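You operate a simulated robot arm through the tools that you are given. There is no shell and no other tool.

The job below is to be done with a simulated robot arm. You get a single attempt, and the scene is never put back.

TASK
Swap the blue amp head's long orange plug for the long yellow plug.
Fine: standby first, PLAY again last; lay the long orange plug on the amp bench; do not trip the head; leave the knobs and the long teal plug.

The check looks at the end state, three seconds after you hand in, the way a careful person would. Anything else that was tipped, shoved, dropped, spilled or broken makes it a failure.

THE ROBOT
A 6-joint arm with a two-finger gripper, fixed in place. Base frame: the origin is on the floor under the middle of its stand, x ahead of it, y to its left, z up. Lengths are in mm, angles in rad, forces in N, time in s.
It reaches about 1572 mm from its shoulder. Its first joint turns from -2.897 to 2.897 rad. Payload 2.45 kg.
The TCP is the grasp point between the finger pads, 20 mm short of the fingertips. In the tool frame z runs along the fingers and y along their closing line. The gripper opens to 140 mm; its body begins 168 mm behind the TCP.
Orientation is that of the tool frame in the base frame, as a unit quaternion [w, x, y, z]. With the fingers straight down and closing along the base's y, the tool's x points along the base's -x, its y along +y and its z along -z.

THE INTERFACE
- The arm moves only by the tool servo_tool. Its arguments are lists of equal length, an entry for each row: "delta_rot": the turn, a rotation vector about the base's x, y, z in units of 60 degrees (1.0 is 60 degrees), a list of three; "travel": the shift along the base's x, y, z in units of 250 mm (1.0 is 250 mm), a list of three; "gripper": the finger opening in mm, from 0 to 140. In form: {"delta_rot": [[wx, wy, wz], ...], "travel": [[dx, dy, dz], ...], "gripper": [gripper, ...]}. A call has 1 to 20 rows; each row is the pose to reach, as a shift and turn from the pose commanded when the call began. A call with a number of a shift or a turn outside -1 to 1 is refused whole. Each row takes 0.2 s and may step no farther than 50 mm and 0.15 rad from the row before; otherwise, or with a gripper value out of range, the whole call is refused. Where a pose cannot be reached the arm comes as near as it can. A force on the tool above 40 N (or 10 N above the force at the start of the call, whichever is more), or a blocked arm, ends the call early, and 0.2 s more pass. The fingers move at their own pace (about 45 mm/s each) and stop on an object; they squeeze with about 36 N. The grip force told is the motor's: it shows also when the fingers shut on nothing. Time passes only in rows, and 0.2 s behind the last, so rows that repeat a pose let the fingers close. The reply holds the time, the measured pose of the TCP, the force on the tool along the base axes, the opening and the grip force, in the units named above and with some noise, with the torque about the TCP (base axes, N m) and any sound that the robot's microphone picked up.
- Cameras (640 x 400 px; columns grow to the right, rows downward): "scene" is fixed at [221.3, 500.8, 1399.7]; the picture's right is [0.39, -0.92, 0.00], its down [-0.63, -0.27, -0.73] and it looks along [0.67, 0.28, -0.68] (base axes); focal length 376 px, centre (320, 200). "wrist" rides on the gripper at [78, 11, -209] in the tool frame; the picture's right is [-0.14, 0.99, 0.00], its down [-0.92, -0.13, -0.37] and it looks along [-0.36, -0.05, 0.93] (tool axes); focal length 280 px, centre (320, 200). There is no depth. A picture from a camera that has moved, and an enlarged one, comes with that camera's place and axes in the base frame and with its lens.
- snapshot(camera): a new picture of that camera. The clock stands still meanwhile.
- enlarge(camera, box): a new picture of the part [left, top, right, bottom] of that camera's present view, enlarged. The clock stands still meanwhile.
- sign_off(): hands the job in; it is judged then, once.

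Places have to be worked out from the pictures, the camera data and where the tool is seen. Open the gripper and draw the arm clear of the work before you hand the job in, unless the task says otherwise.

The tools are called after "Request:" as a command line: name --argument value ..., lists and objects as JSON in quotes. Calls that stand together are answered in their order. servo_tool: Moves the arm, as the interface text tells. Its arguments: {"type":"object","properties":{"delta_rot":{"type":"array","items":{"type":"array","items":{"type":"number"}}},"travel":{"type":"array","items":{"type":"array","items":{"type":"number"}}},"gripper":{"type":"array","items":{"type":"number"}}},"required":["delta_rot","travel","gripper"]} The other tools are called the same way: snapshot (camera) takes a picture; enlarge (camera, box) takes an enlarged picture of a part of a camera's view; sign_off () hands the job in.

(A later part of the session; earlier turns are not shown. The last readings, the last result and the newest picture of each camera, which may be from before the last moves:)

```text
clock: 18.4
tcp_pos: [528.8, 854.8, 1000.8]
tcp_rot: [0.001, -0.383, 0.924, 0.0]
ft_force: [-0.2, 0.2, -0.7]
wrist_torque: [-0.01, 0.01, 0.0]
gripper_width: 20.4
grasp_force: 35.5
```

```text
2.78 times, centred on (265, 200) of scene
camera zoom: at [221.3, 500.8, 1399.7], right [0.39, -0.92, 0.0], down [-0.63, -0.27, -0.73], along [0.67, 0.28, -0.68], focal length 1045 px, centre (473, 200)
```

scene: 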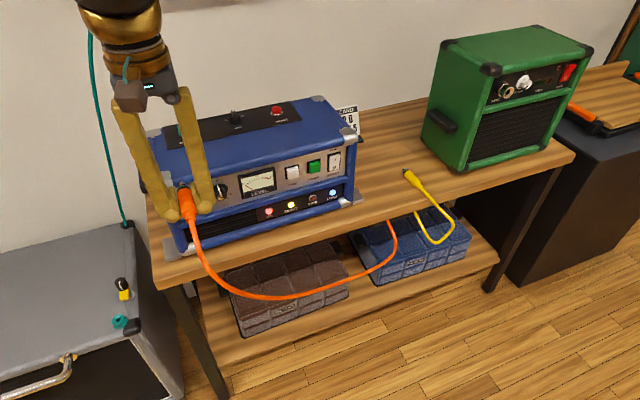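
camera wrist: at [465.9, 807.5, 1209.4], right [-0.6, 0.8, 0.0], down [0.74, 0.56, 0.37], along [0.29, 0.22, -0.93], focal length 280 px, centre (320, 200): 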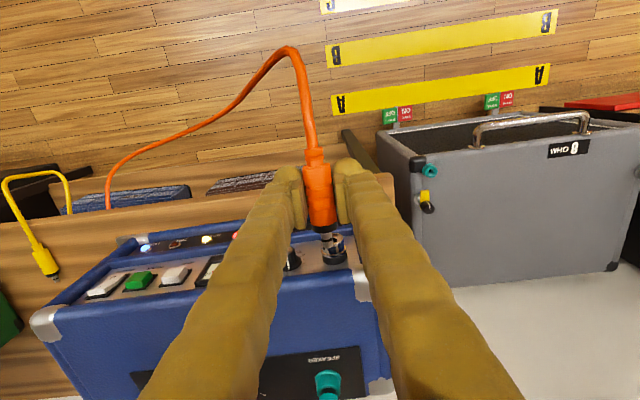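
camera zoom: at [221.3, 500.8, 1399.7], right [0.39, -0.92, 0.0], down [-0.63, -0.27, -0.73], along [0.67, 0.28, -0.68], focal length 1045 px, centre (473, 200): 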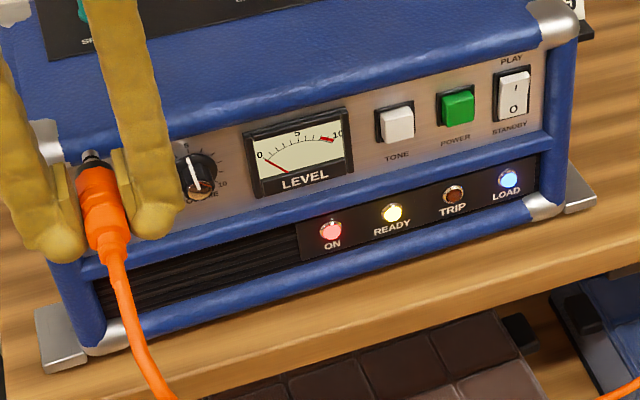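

The orange plug is out, TRIP is dark and LOAD is lit. I carry the plug sideways in front of the amp toward the free bench area between the amp and the yellow plug.

Request:
servo_tool --delta_rot '[[0, 0, 0], [0, 0, 0], [0, 0, 0], [0, 0, 0], [0, 0, 0], [0, 0, 0], [0, 0, 0]]' --travel '[[0.1, -0.1, 0], [0.22, -0.21, 0], [0.34, -0.32, 0], [0.45, -0.43, 0], [0.56, -0.54, 0], [0.672, -0.642, 0], [0.672, -0.642, 0]]' --gripper '[10, 10, 10, 10, 10, 10, 10]'

Request:
snapshot --camera "scene"

```text
clock: 20.0
tcp_pos: [697.4, 694.7, 1000.5]
tcp_rot: [0.0, -0.382, 0.924, 0.0]
ft_force: [0.3, 0.3, -0.3]
wrist_torque: [0.0, -0.01, -0.01]
gripper_width: 20.6
grasp_force: 35.5
```

```text
taken
```

scene: 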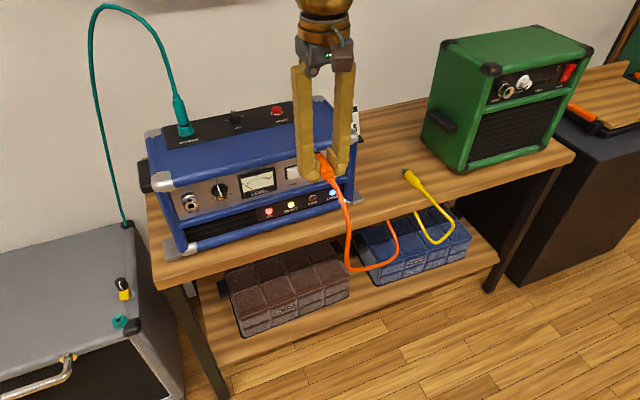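

The cable follows freely. I continue to beside the amp, then in over the bench at the lay-down spot, s≈1115 and t≈220.

Request:
servo_tool --delta_rot '[[0, 0, 0], [0, 0, 0], [0, 0, 0], [0, 0, 0], [0, 0, 0], [0, 0, 0], [0, 0, 0], [0, 0, 0], [0, 0, 0]]' --travel '[[0.133, -0.116, 0], [0.266, -0.232, 0], [0.4, -0.348, 0], [0.532, -0.464, 0], [0.665, -0.58, 0], [0.773, -0.47, 0], [0.88, -0.36, 0], [0.99, -0.254, 0], [0.99, -0.254, 0]]' --gripper '[10, 10, 10, 10, 10, 10, 10, 10, 10]'

Request:
snapshot --camera "scene"

Request:
snapshot --camera "wrist"

```text
clock: 22.0
tcp_pos: [944.6, 632.7, 999.6]
tcp_rot: [0.0, -0.381, 0.924, 0.0]
ft_force: [-0.1, -0.7, -0.3]
wrist_torque: [-0.04, 0.01, 0.01]
gripper_width: 20.2
grasp_force: 35.9
```

```text
taken
```

scene: 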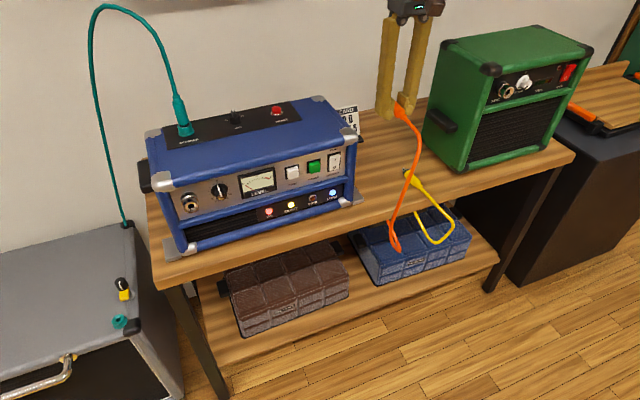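

```text
taken
camera wrist: at [881.4, 584.0, 1208.6], right [-0.6, 0.8, 0.0], down [0.74, 0.56, 0.37], along [0.29, 0.22, -0.93], focal length 280 px, centre (320, 200)
```

wrist: 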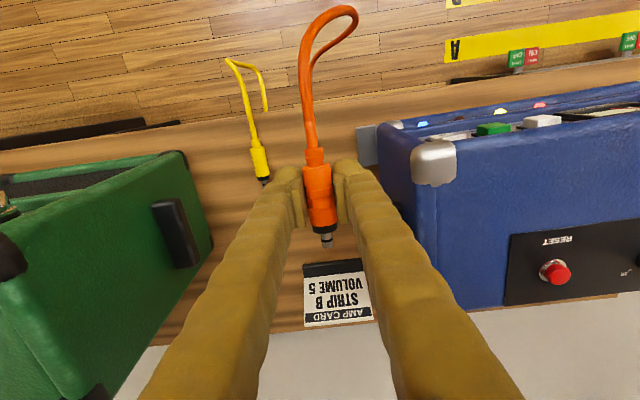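

Triangulating the yellow plug from both cameras now gives about (1024, 572, 762), so the bench top is near z≈751, lower than I first judged. I shift to s=1140, t=240, midway between amp foot and yellow plug, and descend to z≈820 before the slow part.

Request:
servo_tool --delta_rot '[[0, 0, 0], [0, 0, 0], [0, 0, 0], [0, 0, 0], [0, 0, 0], [0, 0, 0]]' --travel '[[0.127, 0.014, 0], [0.127, 0.014, -0.18], [0.127, 0.014, -0.36], [0.127, 0.014, -0.54], [0.127, 0.014, -0.72], [0.127, 0.014, -0.72]]' --gripper '[10, 10, 10, 10, 10, 10]'

Request:
snapshot --camera "scene"

Request:
snapshot --camera "wrist"

Request:
enlarge --camera "scene" --box '[330, 100, 470, 220]'

```text
clock: 23.4
tcp_pos: [976.0, 635.1, 820.2]
tcp_rot: [0.0, -0.384, 0.923, 0.0]
ft_force: [0.2, 0.9, -0.3]
wrist_torque: [0.0, 0.01, 0.01]
gripper_width: 20.2
grasp_force: 36.2
```

```text
taken
```

scene: 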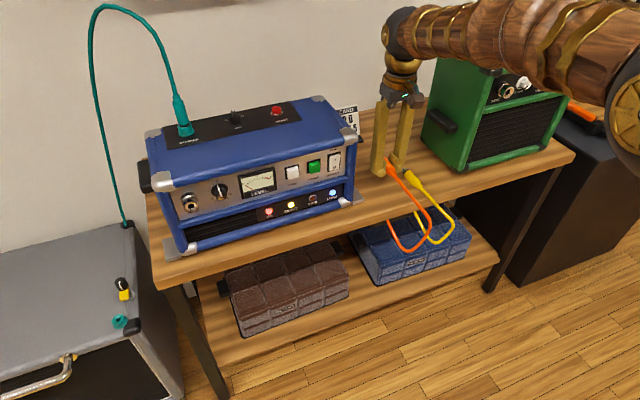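

```text
taken
camera wrist: at [912.8, 587.6, 1028.1], right [-0.6, 0.8, 0.0], down [0.74, 0.56, 0.37], along [0.29, 0.22, -0.93], focal length 280 px, centre (320, 200)
```

wrist: 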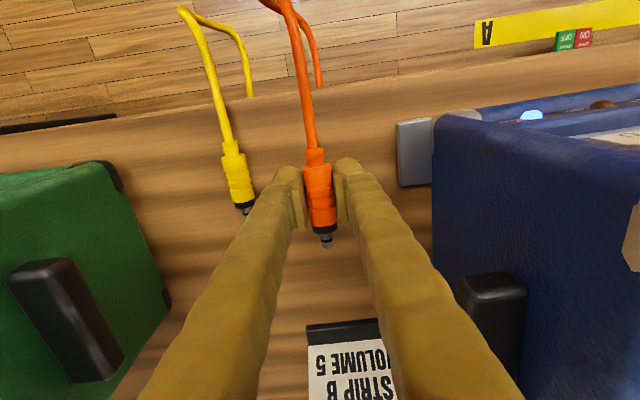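

```text
3.33 times, centred on (400, 160) of scene
camera zoom: at [221.3, 500.8, 1399.7], right [0.39, -0.92, 0.0], down [-0.63, -0.27, -0.73], along [0.67, 0.28, -0.68], focal length 1252 px, centre (53, 333)
```

zoom: 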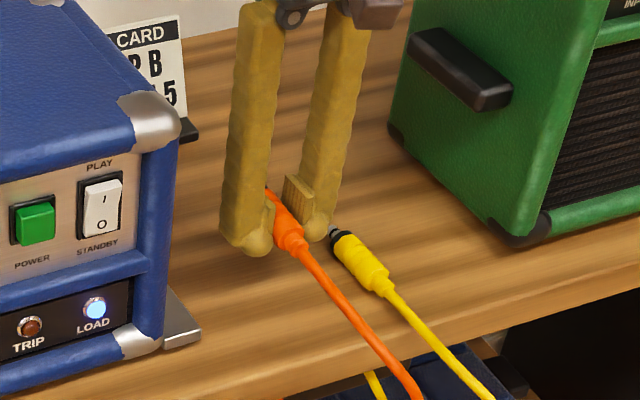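

The plug hangs level over clear bench, with the yellow plug about 30 mm beyond the outer finger and the amp foot clear on the other side. I lower to z≈778, just above expected finger contact.

Request:
servo_tool --delta_rot '[[0, 0, 0], [0, 0, 0], [0, 0, 0], [0, 0, 0]]' --travel '[[0, 0, -0.08], [0, 0, -0.14], [0, 0, -0.168], [0, 0, -0.168]]' --gripper '[10, 10, 10, 10]'

Request:
enlarge --camera "scene" --box '[330, 100, 470, 220]'

Request:
enlarge --camera "wrist" --box '[200, 100, 440, 280]'

```text
clock: 24.4
tcp_pos: [975.9, 634.8, 778.2]
tcp_rot: [0.0, -0.383, 0.924, -0.001]
ft_force: [-0.4, -0.5, -0.6]
wrist_torque: [0.0, 0.0, 0.01]
gripper_width: 20.5
grasp_force: 36.2
```

```text
3.33 times, centred on (400, 160) of scene
camera zoom: at [221.3, 500.8, 1399.7], right [0.39, -0.92, 0.0], down [-0.63, -0.27, -0.73], along [0.67, 0.28, -0.68], focal length 1252 px, centre (53, 333)
```

zoom: 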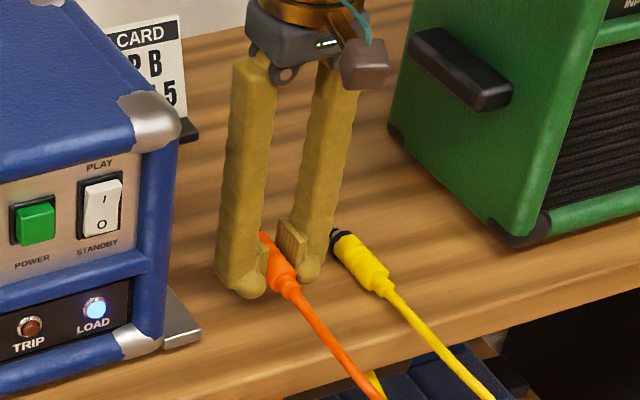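

```text
2.22 times, centred on (320, 190) of wrist
camera zoom: at [912.9, 587.5, 986.7], right [-0.6, 0.8, 0.0], down [0.74, 0.56, 0.37], along [0.29, 0.22, -0.93], focal length 623 px, centre (320, 222)
```

zoom: 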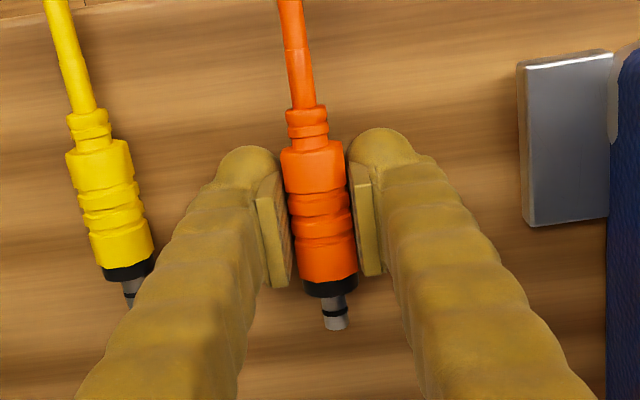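

There is good clearance on both sides. I feel for the bench with 2 mm steps.

Request:
servo_tool --delta_rot '[[0, 0, 0], [0, 0, 0], [0, 0, 0], [0, 0, 0]]' --travel '[[0, 0, -0.008], [0, 0, -0.016], [0, 0, -0.024], [0, 0, -0.03]]' --gripper '[10, 10, 10, 10]'

```text
clock: 25.4
tcp_pos: [974.9, 635.9, 771.2]
tcp_rot: [0.001, -0.383, 0.924, 0.0]
ft_force: [0.4, -1.0, -0.3]
wrist_torque: [0.02, 0.0, -0.01]
gripper_width: 20.5
grasp_force: 35.8
```

No contact yet at 771. I continue in 1.5 mm steps.

Request:
servo_tool --delta_rot '[[0, 0, 0], [0, 0, 0], [0, 0, 0]]' --travel '[[0, 0, -0.006], [0, 0, -0.012], [0, 0, -0.018]]' --gripper '[10, 10, 10]'

Request:
enlarge --camera "scene" --box '[370, 150, 430, 200]'

```text
clock: 26.2
tcp_pos: [975.5, 635.7, 766.4]
tcp_rot: [0.0, -0.382, 0.924, 0.0]
ft_force: [-0.1, -0.2, -0.8]
wrist_torque: [-0.05, 0.02, -0.01]
gripper_width: 20.3
grasp_force: 35.7
```

```text
8.00 times, centred on (400, 175) of scene
camera zoom: at [221.3, 500.8, 1399.7], right [0.39, -0.92, 0.0], down [-0.63, -0.27, -0.73], along [0.67, 0.28, -0.68], focal length 3004 px, centre (-320, 400)
```

zoom: 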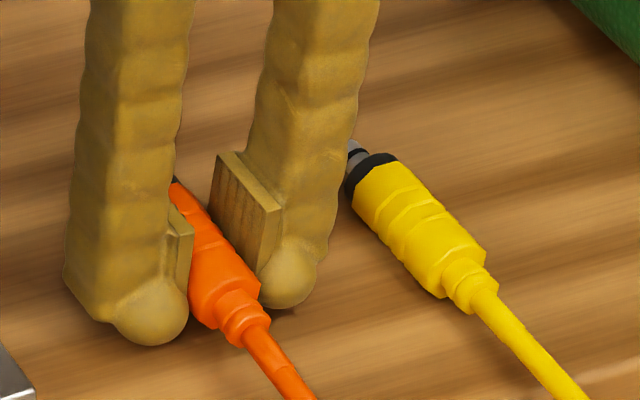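

Still no contact at 766 and a thin gap shows under the tips. I keep stepping down.

Request:
servo_tool --delta_rot '[[0, 0, 0], [0, 0, 0], [0, 0, 0]]' --travel '[[0, 0, -0.006], [0, 0, -0.012], [0, 0, -0.018]]' --gripper '[10, 10, 10]'

Request:
enlarge --camera "scene" --box '[370, 150, 430, 200]'

```text
clock: 27.0
tcp_pos: [977.4, 635.7, 760.9]
tcp_rot: [0.001, -0.382, 0.924, 0.0]
ft_force: [0.3, -1.1, -0.5]
wrist_torque: [0.04, -0.04, 0.01]
gripper_width: 20.6
grasp_force: 35.8
```

```text
8.00 times, centred on (400, 175) of scene
camera zoom: at [221.3, 500.8, 1399.7], right [0.39, -0.92, 0.0], down [-0.63, -0.27, -0.73], along [0.67, 0.28, -0.68], focal length 3004 px, centre (-320, 400)
```

zoom: 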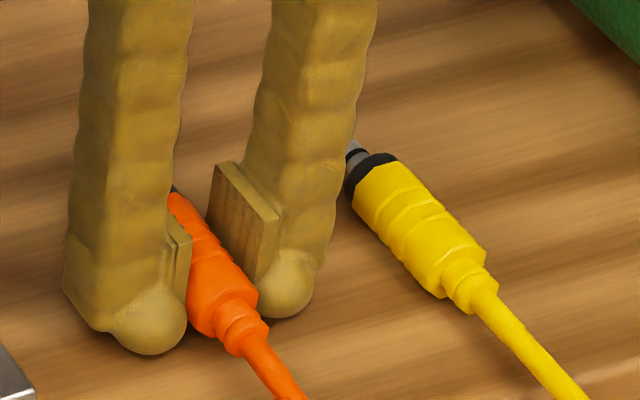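

Still free, so the bench is a bit lower than estimated. I keep feeling down in small steps.

Request:
servo_tool --delta_rot '[[0, 0, 0], [0, 0, 0], [0, 0, 0], [0, 0, 0]]' --travel '[[0, 0, -0.006], [0, 0, -0.012], [0, 0, -0.018], [0, 0, -0.024]]' --gripper '[10, 10, 10, 10]'

Request:
enlarge --camera "scene" --box '[370, 150, 430, 200]'

Request:
enlarge --camera "wrist" --box '[200, 100, 440, 280]'

```text
clock: 27.9
tcp_pos: [975.6, 634.7, 760.7]
tcp_rot: [0.001, -0.383, 0.924, 0.0]
ft_force: [-5.0, -2.8, 7.8]
wrist_torque: [-0.02, 0.16, 0.15]
gripper_width: 20.6
grasp_force: 36.1
stopped in row 4: the force on the tool passed its limit at 43 N (the readings are from after the stop); the commanded pose is now the measured one
```

```text
8.00 times, centred on (400, 175) of scene
camera zoom: at [221.3, 500.8, 1399.7], right [0.39, -0.92, 0.0], down [-0.63, -0.27, -0.73], along [0.67, 0.28, -0.68], focal length 3004 px, centre (-320, 400)
```

zoom: 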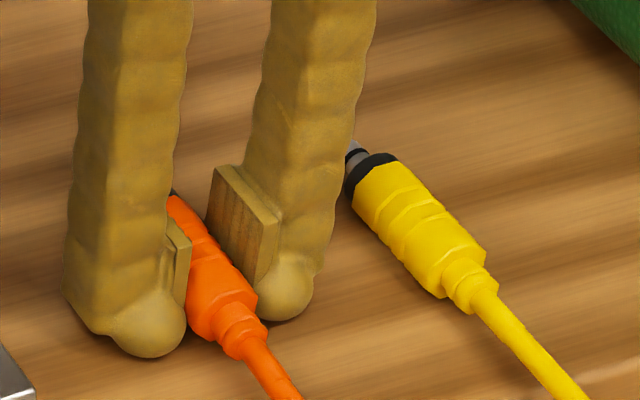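

```text
2.22 times, centred on (320, 190) of wrist
camera zoom: at [912.9, 587.2, 968.5], right [-0.6, 0.8, 0.0], down [0.74, 0.56, 0.37], along [0.3, 0.22, -0.93], focal length 623 px, centre (320, 222)
```

zoom: 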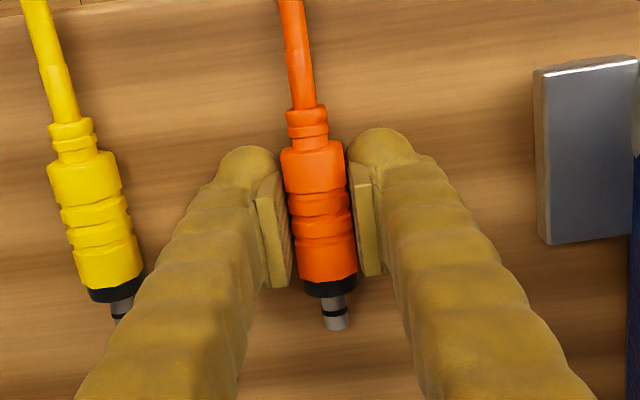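

Contact at TCP z≈760, so the bench top is about z=740. The plug rests about 9 mm above it, so I open in small stages and let the pads guide it down without rolling.

Request:
servo_tool --delta_rot '[[0, 0, 0], [0, 0, 0], [0, 0, 0], [0, 0, 0], [0, 0, 0], [0, 0, 0], [0, 0, 0]]' --travel '[[0, 0, 0.002], [0, 0, 0.002], [0, 0, 0.002], [0, 0, 0.002], [0, 0, 0.002], [0, 0, 0.002], [0, 0, 0.002]]' --gripper '[21.5, 22.5, 23, 23, 23, 25, 25]'

Request:
enlarge --camera "scene" --box '[370, 150, 430, 200]'

Request:
enlarge --camera "wrist" --box '[200, 100, 440, 280]'

```text
clock: 29.5
tcp_pos: [977.4, 635.4, 759.5]
tcp_rot: [0.001, -0.382, 0.924, -0.001]
ft_force: [6.2, -2.2, 9.9]
wrist_torque: [-0.06, -0.05, 0.05]
gripper_width: 21.9
grasp_force: 0.1
```

```text
8.00 times, centred on (400, 175) of scene
camera zoom: at [221.3, 500.8, 1399.7], right [0.39, -0.92, 0.0], down [-0.63, -0.27, -0.73], along [0.67, 0.28, -0.68], focal length 3004 px, centre (-320, 400)
```

zoom: 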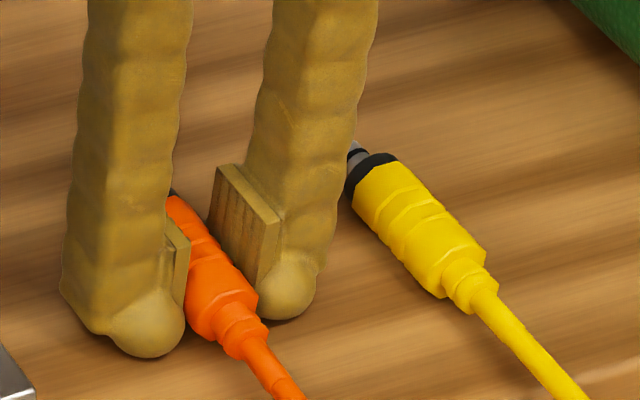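

```text
2.22 times, centred on (320, 190) of wrist
camera zoom: at [913.2, 587.1, 968.5], right [-0.6, 0.8, 0.0], down [0.74, 0.56, 0.37], along [0.3, 0.22, -0.93], focal length 623 px, centre (320, 222)
```

zoom: 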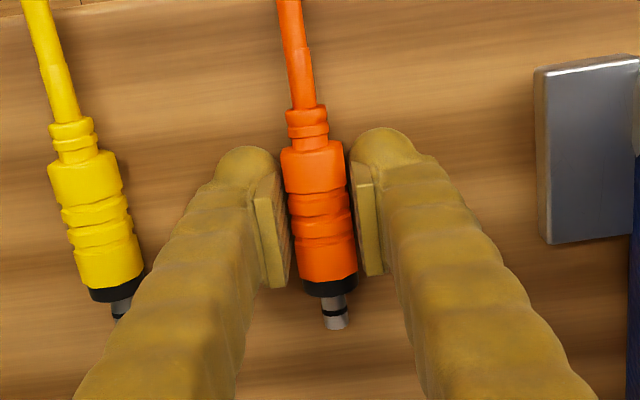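

The plug has not dropped, which suggests it was already resting on the bench when contact came. That means its axis sits some 8 mm below the TCP. I relieve the pressure by lifting 2 mm and open to 40.

Request:
servo_tool --delta_rot '[[0, 0, 0], [0, 0, 0], [0, 0, 0], [0, 0, 0], [0, 0, 0], [0, 0, 0]]' --travel '[[0, 0, 0.004], [0, 0, 0.008], [0, 0, 0.008], [0, 0, 0.008], [0, 0, 0.008], [0, 0, 0.008]]' --gripper '[23, 25, 28, 33, 40, 40]'

Request:
enlarge --camera "scene" --box '[370, 150, 430, 200]'

Request:
enlarge --camera "wrist" --box '[200, 100, 440, 280]'

```text
clock: 30.9
tcp_pos: [975.9, 634.7, 762.2]
tcp_rot: [0.001, -0.382, 0.924, -0.001]
ft_force: [-0.3, -0.2, 0.1]
wrist_torque: [-0.02, -0.03, 0.03]
gripper_width: 40.1
grasp_force: 0.0
```

```text
8.00 times, centred on (400, 175) of scene
camera zoom: at [221.3, 500.8, 1399.7], right [0.39, -0.92, 0.0], down [-0.63, -0.27, -0.73], along [0.67, 0.28, -0.68], focal length 3004 px, centre (-320, 400)
```

zoom: 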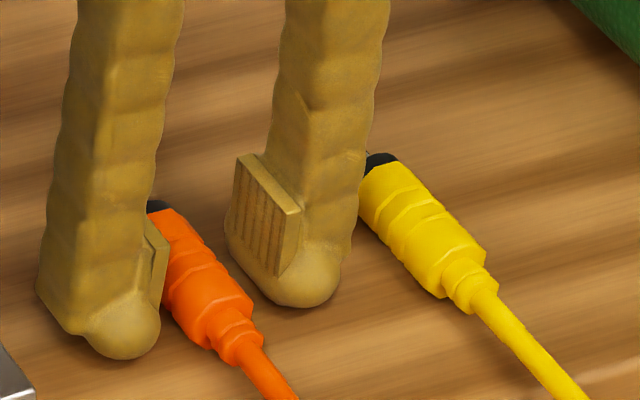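

```text
2.22 times, centred on (320, 190) of wrist
camera zoom: at [913.3, 587.4, 970.4], right [-0.6, 0.8, 0.0], down [0.74, 0.56, 0.37], along [0.3, 0.22, -0.93], focal length 623 px, centre (320, 222)
```

zoom: 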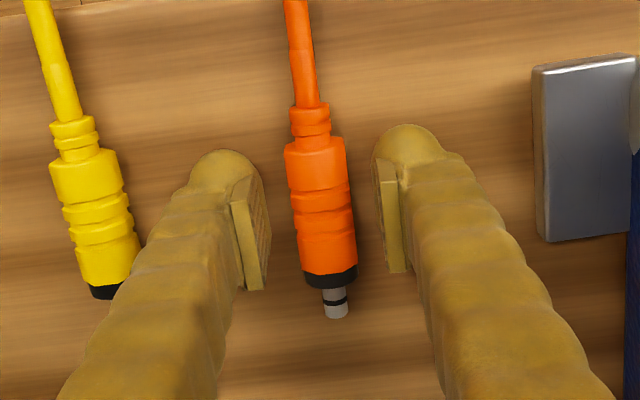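

The orange plug now lies flat on the bench between the fingers. I lift straight up, then go over to the yellow plug near (1030, 570), staying about 80 mm above it to centre by camera.

Request:
servo_tool --delta_rot '[[0, 0, 0], [0, 0, 0], [0, 0, 0], [0, 0, 0], [0, 0, 0], [0, 0, 0]]' --travel '[[0, 0, 0.12], [0, 0, 0.276], [0.07, -0.085, 0.276], [0.14, -0.17, 0.276], [0.216, -0.26, 0.276], [0.216, -0.26, 0.276]]' --gripper '[40, 40, 40, 40, 40, 40]'

Request:
snapshot --camera "wrist"

Request:
snapshot --camera "scene"

Request:
enlarge --camera "wrist" --box '[220, 80, 420, 230]'

```text
clock: 32.3
tcp_pos: [1030.4, 569.7, 831.2]
tcp_rot: [0.001, -0.382, 0.924, 0.0]
ft_force: [-0.3, 0.1, 2.0]
wrist_torque: [-0.04, -0.02, -0.02]
gripper_width: 40.1
grasp_force: 0.1
```

```text
taken
camera wrist: at [967.0, 522.3, 1040.0], right [-0.6, 0.8, 0.0], down [0.74, 0.56, 0.37], along [0.3, 0.22, -0.93], focal length 280 px, centre (320, 200)
```

wrist: 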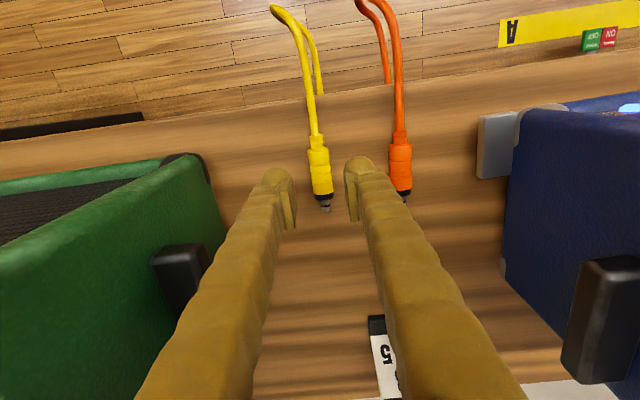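

```text
taken
```

scene: 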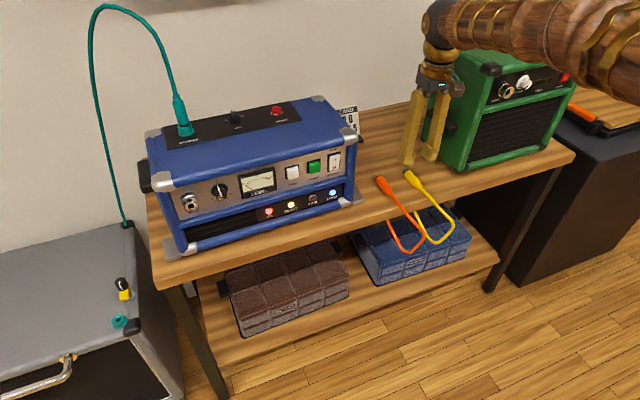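

```text
2.67 times, centred on (320, 155) of wrist
camera zoom: at [967.0, 522.3, 1040.0], right [-0.6, 0.8, 0.0], down [0.74, 0.56, 0.37], along [0.3, 0.22, -0.93], focal length 748 px, centre (320, 320)
```

zoom: 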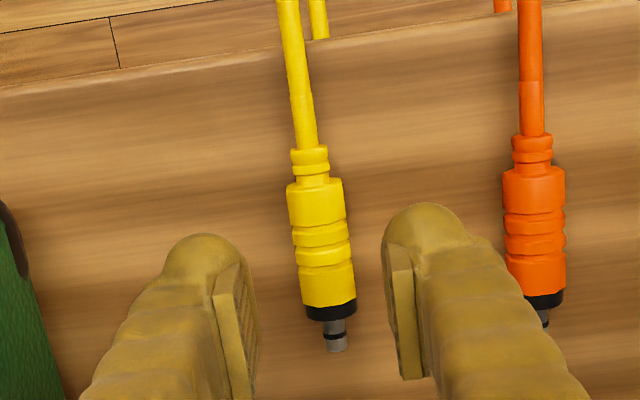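

The yellow plug is centred under the TCP, with its body spanning about the same reach ahead and behind as the orange had. Before descending I check the pad shape, since the plug lies low on the bench.

Request:
enlarge --camera "scene" --box '[390, 120, 450, 180]'

Request:
enlarge --camera "wrist" --box '[250, 140, 390, 230]'

```text
6.67 times, centred on (420, 150) of scene
camera zoom: at [221.3, 500.8, 1399.7], right [0.39, -0.92, 0.0], down [-0.63, -0.27, -0.73], along [0.67, 0.28, -0.68], focal length 2503 px, centre (-347, 533)
```

zoom: 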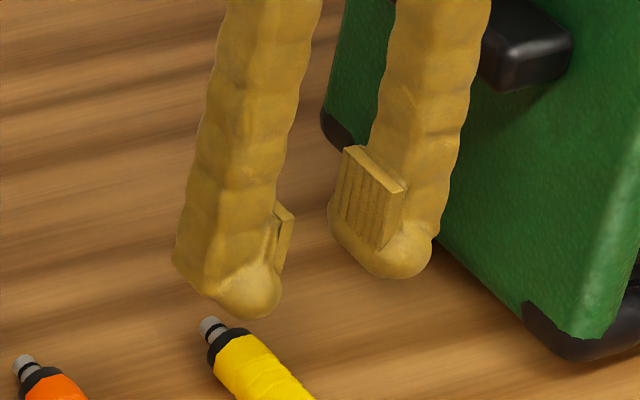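

```text
4.44 times, centred on (320, 185) of wrist
camera zoom: at [967.0, 522.3, 1040.0], right [-0.6, 0.8, 0.0], down [0.74, 0.56, 0.37], along [0.3, 0.22, -0.93], focal length 1246 px, centre (320, 267)
```

zoom: 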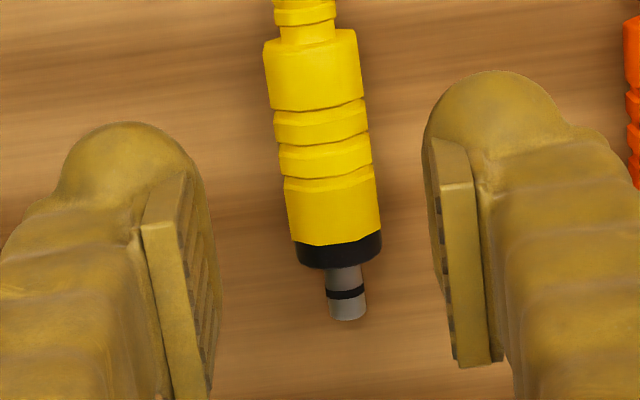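

The pads end roughly 13 mm above the finger tips, so the plug will be held at the pads' lower part. I descend with 40 mm opening to the height of the earlier release, which was free of force, and check.

Request:
servo_tool --delta_rot '[[0, 0, 0], [0, 0, 0], [0, 0, 0], [0, 0, 0]]' --travel '[[0, 0, -0.14], [0, 0, -0.22], [0, 0, -0.276], [0, 0, -0.276]]' --gripper '[40, 40, 40, 40]'

Request:
enlarge --camera "scene" --box '[385, 145, 445, 195]'

Request:
enlarge --camera "wrist" --box '[220, 110, 420, 260]'

```text
clock: 33.3
tcp_pos: [1029.5, 571.0, 762.5]
tcp_rot: [0.001, -0.383, 0.924, -0.001]
ft_force: [0.8, 0.2, -0.1]
wrist_torque: [-0.03, -0.01, -0.03]
gripper_width: 39.7
grasp_force: 0.0
```

```text
8.00 times, centred on (415, 170) of scene
camera zoom: at [221.3, 500.8, 1399.7], right [0.39, -0.92, 0.0], down [-0.63, -0.27, -0.73], along [0.67, 0.28, -0.68], focal length 3004 px, centre (-440, 440)
```

zoom: 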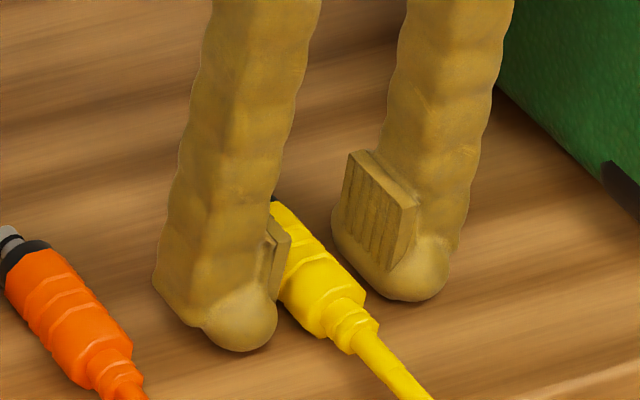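

```text
2.67 times, centred on (320, 185) of wrist
camera zoom: at [967.0, 522.2, 969.9], right [-0.6, 0.8, 0.0], down [0.74, 0.56, 0.37], along [0.3, 0.22, -0.93], focal length 748 px, centre (320, 240)
```

zoom: 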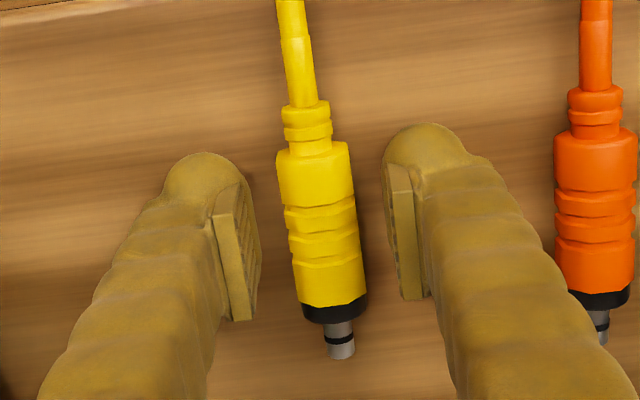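

The tips straddle the yellow plug with space on both sides. I lower 1 mm more and close gently to test the grip width.

Request:
servo_tool --delta_rot '[[0, 0, 0], [0, 0, 0], [0, 0, 0], [0, 0, 0], [0, 0, 0], [0, 0, 0]]' --travel '[[0, 0, -0.004], [0, 0, -0.004], [0, 0, -0.004], [0, 0, -0.004], [0, 0, -0.004], [0, 0, -0.004]]' --gripper '[35, 28, 22, 18, 10, 10]'

Request:
enlarge --camera "scene" --box '[385, 145, 445, 195]'

Request:
enlarge --camera "wrist" --box '[220, 110, 420, 260]'

```text
clock: 34.7
tcp_pos: [1029.7, 569.0, 761.0]
tcp_rot: [0.001, -0.382, 0.924, -0.001]
ft_force: [-0.4, 0.1, -0.4]
wrist_torque: [-0.03, 0.07, -0.01]
gripper_width: 20.3
grasp_force: 35.8
```

```text
8.00 times, centred on (415, 170) of scene
camera zoom: at [221.3, 500.8, 1399.7], right [0.39, -0.92, 0.0], down [-0.63, -0.27, -0.73], along [0.67, 0.28, -0.68], focal length 3004 px, centre (-440, 440)
```

zoom: 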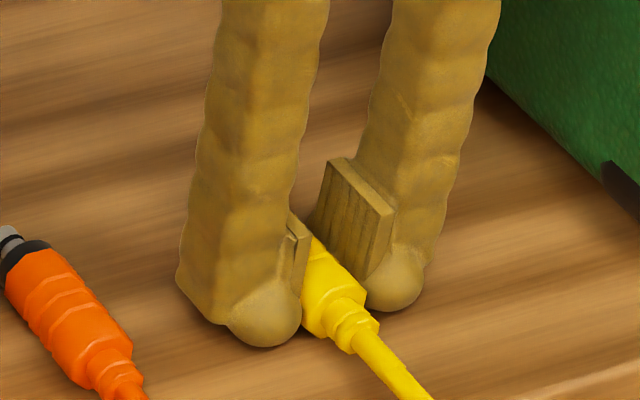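

```text
2.67 times, centred on (320, 185) of wrist
camera zoom: at [966.9, 522.4, 969.1], right [-0.6, 0.8, 0.0], down [0.74, 0.56, 0.37], along [0.3, 0.22, -0.93], focal length 748 px, centre (320, 240)
```

zoom: 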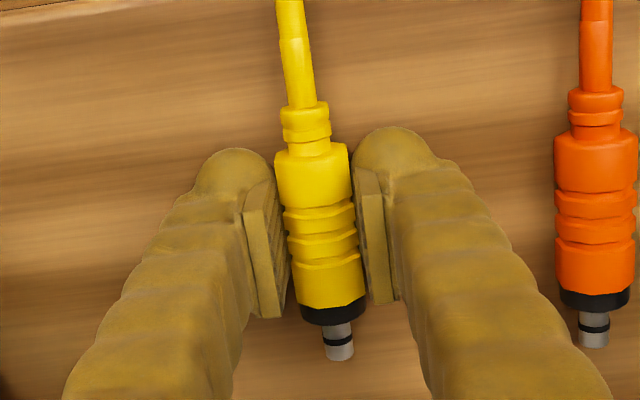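

Grip width is 20.3 mm at 36 N, a full-width hold like the orange one. I lift straight up to z≈1000.

Request:
servo_tool --delta_rot '[[0, 0, 0], [0, 0, 0], [0, 0, 0], [0, 0, 0], [0, 0, 0], [0, 0, 0], [0, 0, 0], [0, 0, 0]]' --travel '[[0, 0, 0.02], [0, 0, 0.08], [0, 0, 0.24], [0, 0, 0.42], [0, 0, 0.6], [0, 0, 0.78], [0, 0, 0.956], [0, 0, 0.956]]' --gripper '[10, 10, 10, 10, 10, 10, 10, 10]'

Request:
snapshot --camera "scene"

Request:
enlarge --camera "wrist" --box '[220, 110, 420, 260]'

```text
clock: 36.5
tcp_pos: [1031.9, 570.4, 999.9]
tcp_rot: [0.001, -0.383, 0.924, 0.0]
ft_force: [0.7, -0.8, -0.2]
wrist_torque: [0.0, 0.0, -0.01]
gripper_width: 20.6
grasp_force: 36.1
```

```text
taken
```

scene: 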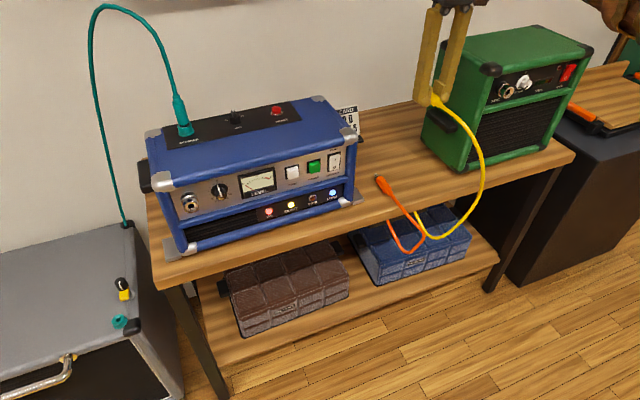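

```text
2.67 times, centred on (320, 185) of wrist
camera zoom: at [966.9, 522.7, 1208.7], right [-0.6, 0.8, 0.0], down [0.74, 0.56, 0.37], along [0.3, 0.22, -0.93], focal length 748 px, centre (320, 240)
```

zoom: 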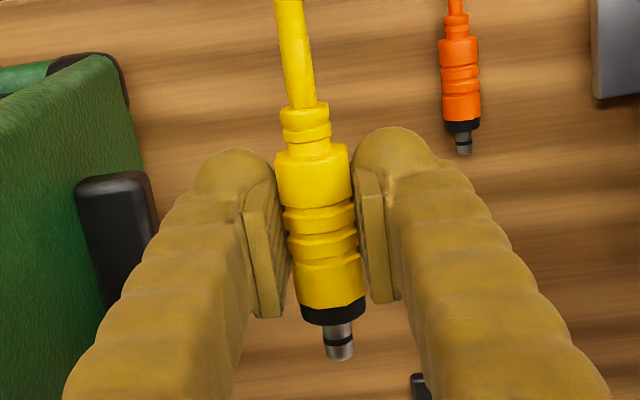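

The plug is level in the hand and the orange one stays on the bench. I retrace the path outward and then along the front of the amp.

Request:
servo_tool --delta_rot '[[0, 0, 0], [0, 0, 0], [0, 0, 0], [0, 0, 0], [0, 0, 0], [0, 0, 0], [0, 0, 0], [0, 0, 0]]' --travel '[[-0.167, -0.019, 0], [-0.334, -0.037, 0], [-0.5, -0.055, 0], [-0.669, -0.074, 0], [-0.766, 0.01, 0], [-0.863, 0.095, 0], [-0.96, 0.18, 0], [-0.96, 0.18, 0]]' --gripper '[10, 10, 10, 10, 10, 10, 10, 10]'

Request:
snapshot --camera "scene"

```text
clock: 38.3
tcp_pos: [789.1, 615.7, 1000.0]
tcp_rot: [0.001, -0.383, 0.924, 0.0]
ft_force: [0.9, 0.2, -0.3]
wrist_torque: [-0.02, -0.03, -0.04]
gripper_width: 20.4
grasp_force: 36.2
```

```text
taken
```

scene: 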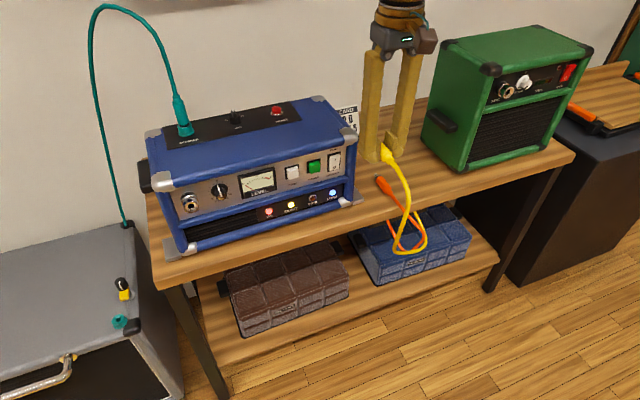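

Steady, with the yellow cable crossing freely in front. I go on toward the jack side.

Request:
servo_tool --delta_rot '[[0, 0, 0], [0, 0, 0], [0, 0, 0], [0, 0, 0], [0, 0, 0], [0, 0, 0], [0, 0, 0]]' --travel '[[-0.127, 0.117, 0], [-0.253, 0.233, 0], [-0.38, 0.35, 0], [-0.507, 0.467, 0], [-0.633, 0.583, 0], [-0.76, 0.7, 0], [-0.76, 0.7, 0]]' --gripper '[10, 10, 10, 10, 10, 10, 10]'

Request:
snapshot --camera "scene"

```text
clock: 39.9
tcp_pos: [599.9, 789.5, 999.1]
tcp_rot: [0.001, -0.382, 0.924, -0.001]
ft_force: [0.5, -0.3, -0.8]
wrist_torque: [-0.02, 0.01, 0.0]
gripper_width: 20.2
grasp_force: 36.3
```

```text
taken
```

scene: 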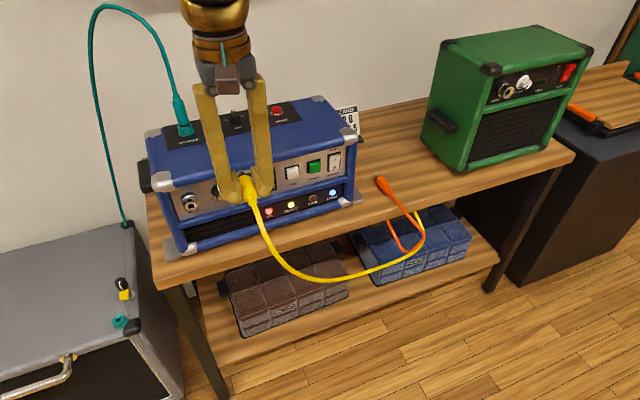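

The yellow cable reaches with slack. I go to exactly the pose where I photographed the orange plug in hand, so I can compare the two and get the height offset.

Request:
servo_tool --delta_rot '[[0, 0, 0], [0, 0, 0], [0, 0, 0], [0, 0, 0]]' --travel '[[-0.1, 0.09, 0], [-0.2, 0.18, 0], [-0.286, 0.268, 0], [-0.286, 0.268, 0]]' --gripper '[10, 10, 10, 10]'

Request:
enlarge --camera "scene" --box '[150, 130, 380, 270]'

Request:
enlarge --camera "scene" --box '[150, 170, 240, 250]'

Request:
enlarge --camera "wrist" --box '[260, 130, 400, 280]'

```text
clock: 40.9
tcp_pos: [529.5, 856.7, 1000.5]
tcp_rot: [0.001, -0.382, 0.924, 0.0]
ft_force: [0.1, 0.2, -0.4]
wrist_torque: [0.04, 0.04, -0.01]
gripper_width: 20.3
grasp_force: 35.8
```

```text
2.78 times, centred on (265, 200) of scene
camera zoom: at [221.3, 500.8, 1399.7], right [0.39, -0.92, 0.0], down [-0.63, -0.27, -0.73], along [0.67, 0.28, -0.68], focal length 1045 px, centre (473, 200)
```

zoom: 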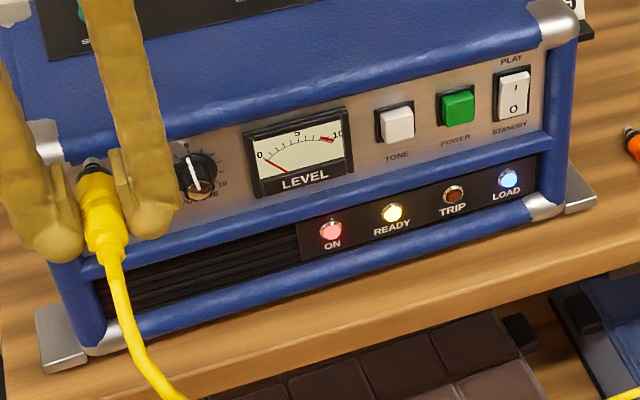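

```text
5.00 times, centred on (195, 210) of scene
camera zoom: at [221.3, 500.8, 1399.7], right [0.39, -0.92, 0.0], down [-0.63, -0.27, -0.73], along [0.67, 0.28, -0.68], focal length 1877 px, centre (945, 150)
```

zoom: 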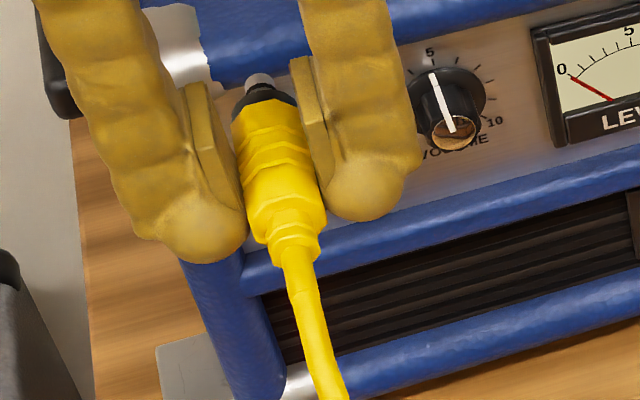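

```text
2.67 times, centred on (330, 205) of wrist
camera zoom: at [465.5, 809.1, 1208.9], right [-0.6, 0.8, 0.0], down [0.74, 0.56, 0.37], along [0.3, 0.22, -0.93], focal length 748 px, centre (293, 187)
```

zoom: 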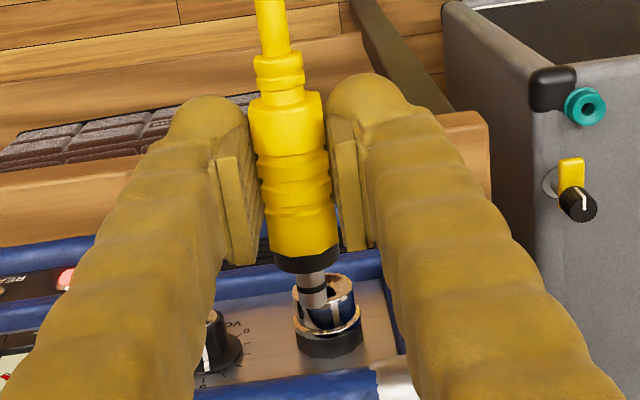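

Same-pose comparison shows the yellow sits about 4.5 mm lower in the hand than the orange did, with its pin tip equally far forward. I lower to z≈908, still about 40 mm out from the barrel, to line up pin and hole by camera.

Request:
servo_tool --delta_rot '[[0, 0, 0], [0, 0, 0], [0, 0, 0], [0, 0, 0], [0, 0, 0]]' --travel '[[0, 0, -0.13], [0, 0, -0.26], [0, 0, -0.368], [0.05, 0.05, -0.368], [0.05, 0.05, -0.368]]' --gripper '[10, 10, 10, 10, 10]'

Request:
enlarge --camera "scene" --box '[165, 180, 225, 240]'

Request:
enlarge --camera "wrist" --box '[280, 190, 380, 290]'

```text
clock: 42.1
tcp_pos: [540.6, 868.3, 907.6]
tcp_rot: [0.001, -0.383, 0.924, 0.0]
ft_force: [0.3, 0.2, -0.1]
wrist_torque: [-0.03, -0.01, -0.02]
gripper_width: 20.5
grasp_force: 36.3
```

```text
6.67 times, centred on (195, 210) of scene
camera zoom: at [221.3, 500.8, 1399.7], right [0.39, -0.92, 0.0], down [-0.63, -0.27, -0.73], along [0.67, 0.28, -0.68], focal length 2503 px, centre (1153, 133)
```

zoom: 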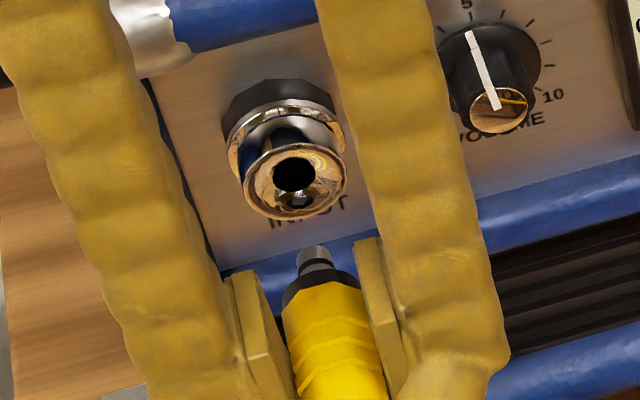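

```text
4.00 times, centred on (330, 240) of wrist
camera zoom: at [477.9, 821.7, 1116.2], right [-0.6, 0.8, 0.0], down [0.74, 0.56, 0.37], along [0.3, 0.22, -0.93], focal length 1122 px, centre (280, 40)
```

zoom: 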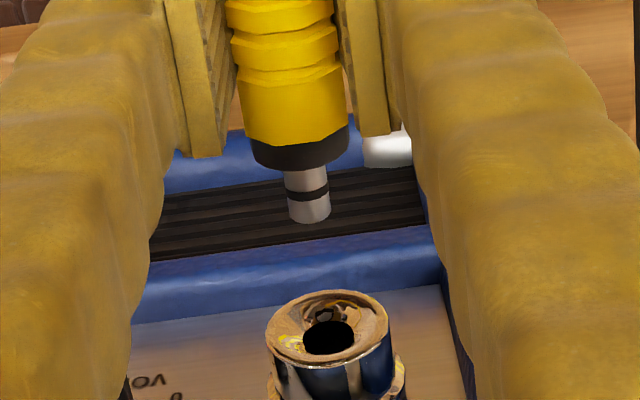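

The hole and pin are both clearly visible and nearly on one line. I advance 27 mm along the axis, leaving a few millimetres before the barrel, and re-measure.

Request:
servo_tool --delta_rot '[[0, 0, 0], [0, 0, 0], [0, 0, 0], [0, 0, 0]]' --travel '[[0.028, 0.028, 0], [0.056, 0.056, 0], [0.0764, 0.0764, 0], [0.0764, 0.0764, 0]]' --gripper '[10, 10, 10, 10]'

Request:
enlarge --camera "scene" --box '[175, 185, 215, 225]'

Request:
enlarge --camera "wrist" --box '[295, 210, 365, 280]'

```text
clock: 43.1
tcp_pos: [560.4, 889.1, 908.0]
tcp_rot: [0.001, -0.382, 0.924, 0.0]
ft_force: [-0.3, 0.5, -1.1]
wrist_torque: [-0.01, -0.01, 0.0]
gripper_width: 20.5
grasp_force: 35.9
```

```text
10.00 times, centred on (195, 205) of scene
camera zoom: at [221.3, 500.8, 1399.7], right [0.39, -0.92, 0.0], down [-0.63, -0.27, -0.73], along [0.67, 0.28, -0.68], focal length 3755 px, centre (1570, 150)
```

zoom: 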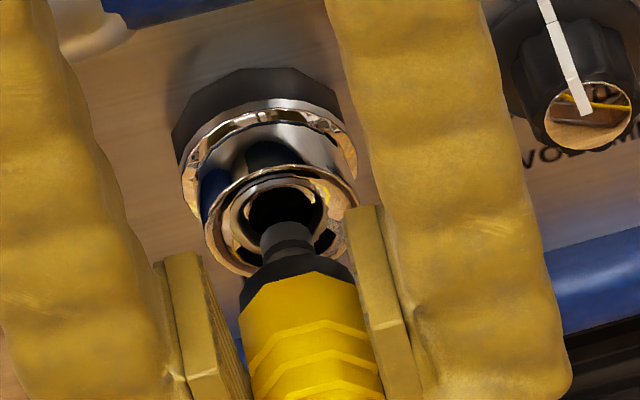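

```text
5.71 times, centred on (330, 245) of wrist
camera zoom: at [496.8, 841.3, 1116.6], right [-0.6, 0.8, 0.0], down [0.74, 0.56, 0.37], along [0.3, 0.22, -0.93], focal length 1602 px, centre (263, -57)
```

zoom: 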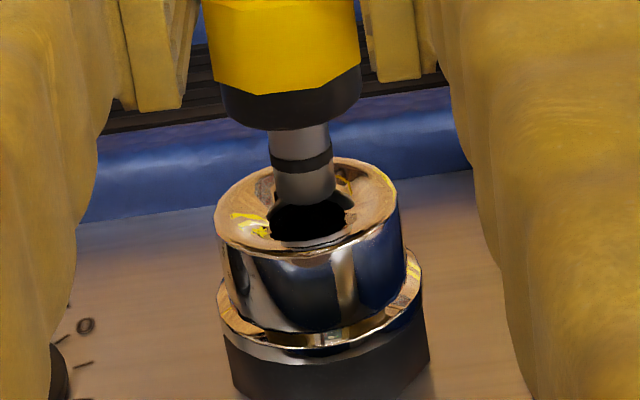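

The pin (about 9 mm) is right before the hole (about 12.5 mm), with sideways error under a millimetre. I correct 0.5 mm to the right and advance 10 mm slowly so the tip enters.

Request:
servo_tool --delta_rot '[[0, 0, 0], [0, 0, 0], [0, 0, 0], [0, 0, 0], [0, 0, 0], [0, 0, 0]]' --travel '[[0.0014, -0.0014, 0], [0.0085, 0.0057, 0], [0.0155, 0.0127, 0], [0.0226, 0.0198, 0], [0.0297, 0.0269, 0], [0.0297, 0.0269, 0]]' --gripper '[10, 10, 10, 10, 10, 10]'

Request:
enlarge --camera "scene" --box '[175, 185, 215, 225]'

Request:
enlarge --camera "wrist" --box '[295, 200, 365, 270]'

```text
clock: 44.5
tcp_pos: [566.9, 896.0, 906.9]
tcp_rot: [0.001, -0.382, 0.924, 0.001]
ft_force: [-31.4, -6.8, 12.9]
wrist_torque: [0.34, -0.08, 0.79]
gripper_width: 20.4
grasp_force: 35.9
```

```text
10.00 times, centred on (195, 205) of scene
camera zoom: at [221.3, 500.8, 1399.7], right [0.39, -0.92, 0.0], down [-0.63, -0.27, -0.73], along [0.67, 0.28, -0.68], focal length 3755 px, centre (1570, 150)
```

zoom: 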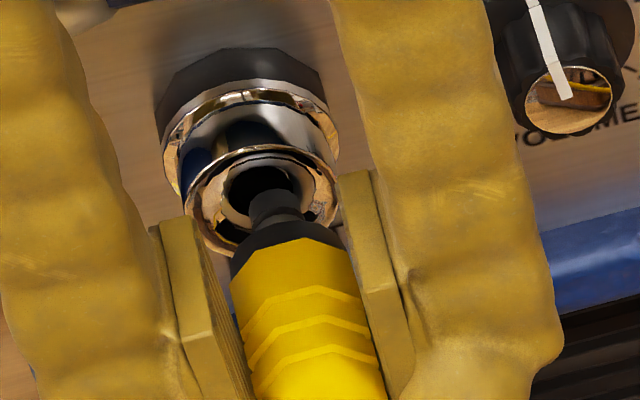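

```text
5.71 times, centred on (330, 235) of wrist
camera zoom: at [503.8, 847.6, 1116.8], right [-0.6, 0.8, 0.0], down [0.74, 0.56, 0.37], along [0.3, 0.22, -0.93], focal length 1602 px, centre (263, 0)
```

zoom: 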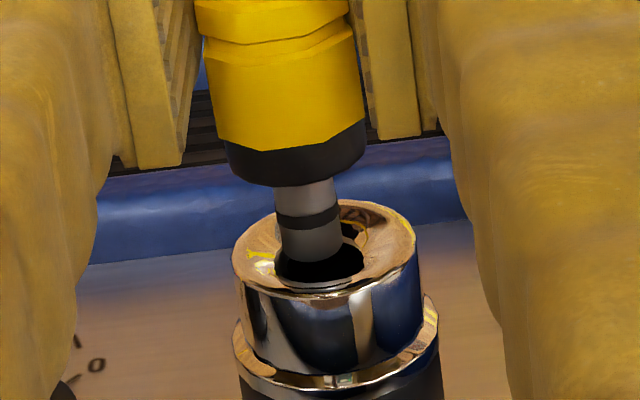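

Contact: 31 N against the tool, pushing it left and up, and the head slid back a few millimetres. The pin is catching the hole's lower-right edge. I back off at once.

Request:
servo_tool --delta_rot '[[0, 0, 0], [0, 0, 0], [0, 0, 0]]' --travel '[[-0.014, -0.014, 0], [-0.028, -0.028, 0], [-0.028, -0.028, 0]]' --gripper '[10, 10, 10]'

Request:
enlarge --camera "scene" --box '[175, 185, 215, 225]'

Request:
enlarge --camera "wrist" --box '[295, 200, 365, 270]'

Request:
snapshot --camera "scene"

```text
clock: 45.3
tcp_pos: [561.4, 889.0, 906.9]
tcp_rot: [0.002, -0.382, 0.924, 0.0]
ft_force: [-0.7, 0.4, -0.3]
wrist_torque: [0.0, -0.03, 0.04]
gripper_width: 20.7
grasp_force: 36.3
```

```text
10.00 times, centred on (195, 205) of scene
camera zoom: at [221.3, 500.8, 1399.7], right [0.39, -0.92, 0.0], down [-0.63, -0.27, -0.73], along [0.67, 0.28, -0.68], focal length 3755 px, centre (1570, 150)
```

zoom: 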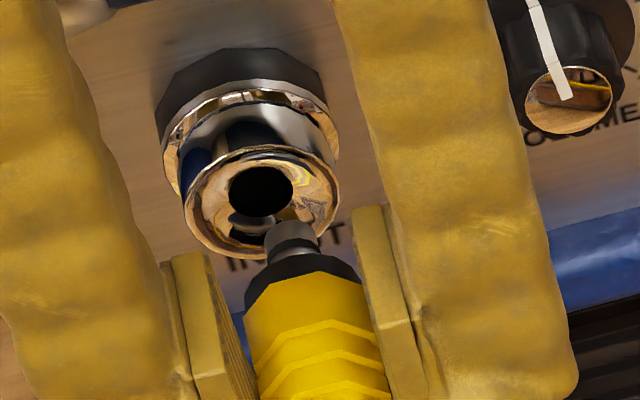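

```text
5.71 times, centred on (330, 235) of wrist
camera zoom: at [497.7, 840.7, 1116.1], right [-0.6, 0.8, 0.0], down [0.74, 0.56, 0.37], along [0.3, 0.22, -0.93], focal length 1602 px, centre (263, 0)
```

zoom: 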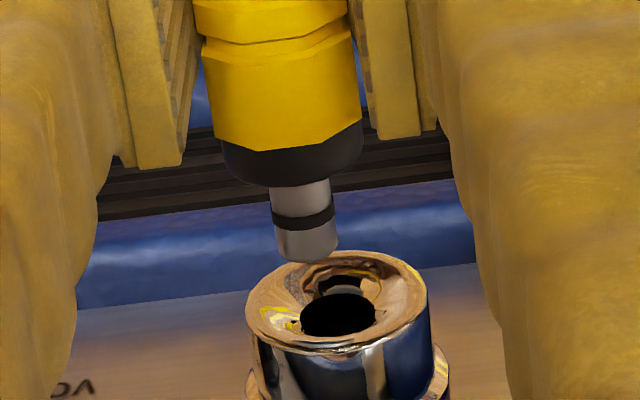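

```text
taken
```

scene: 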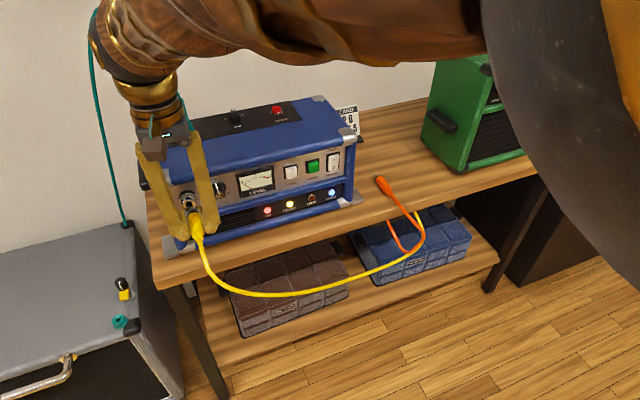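

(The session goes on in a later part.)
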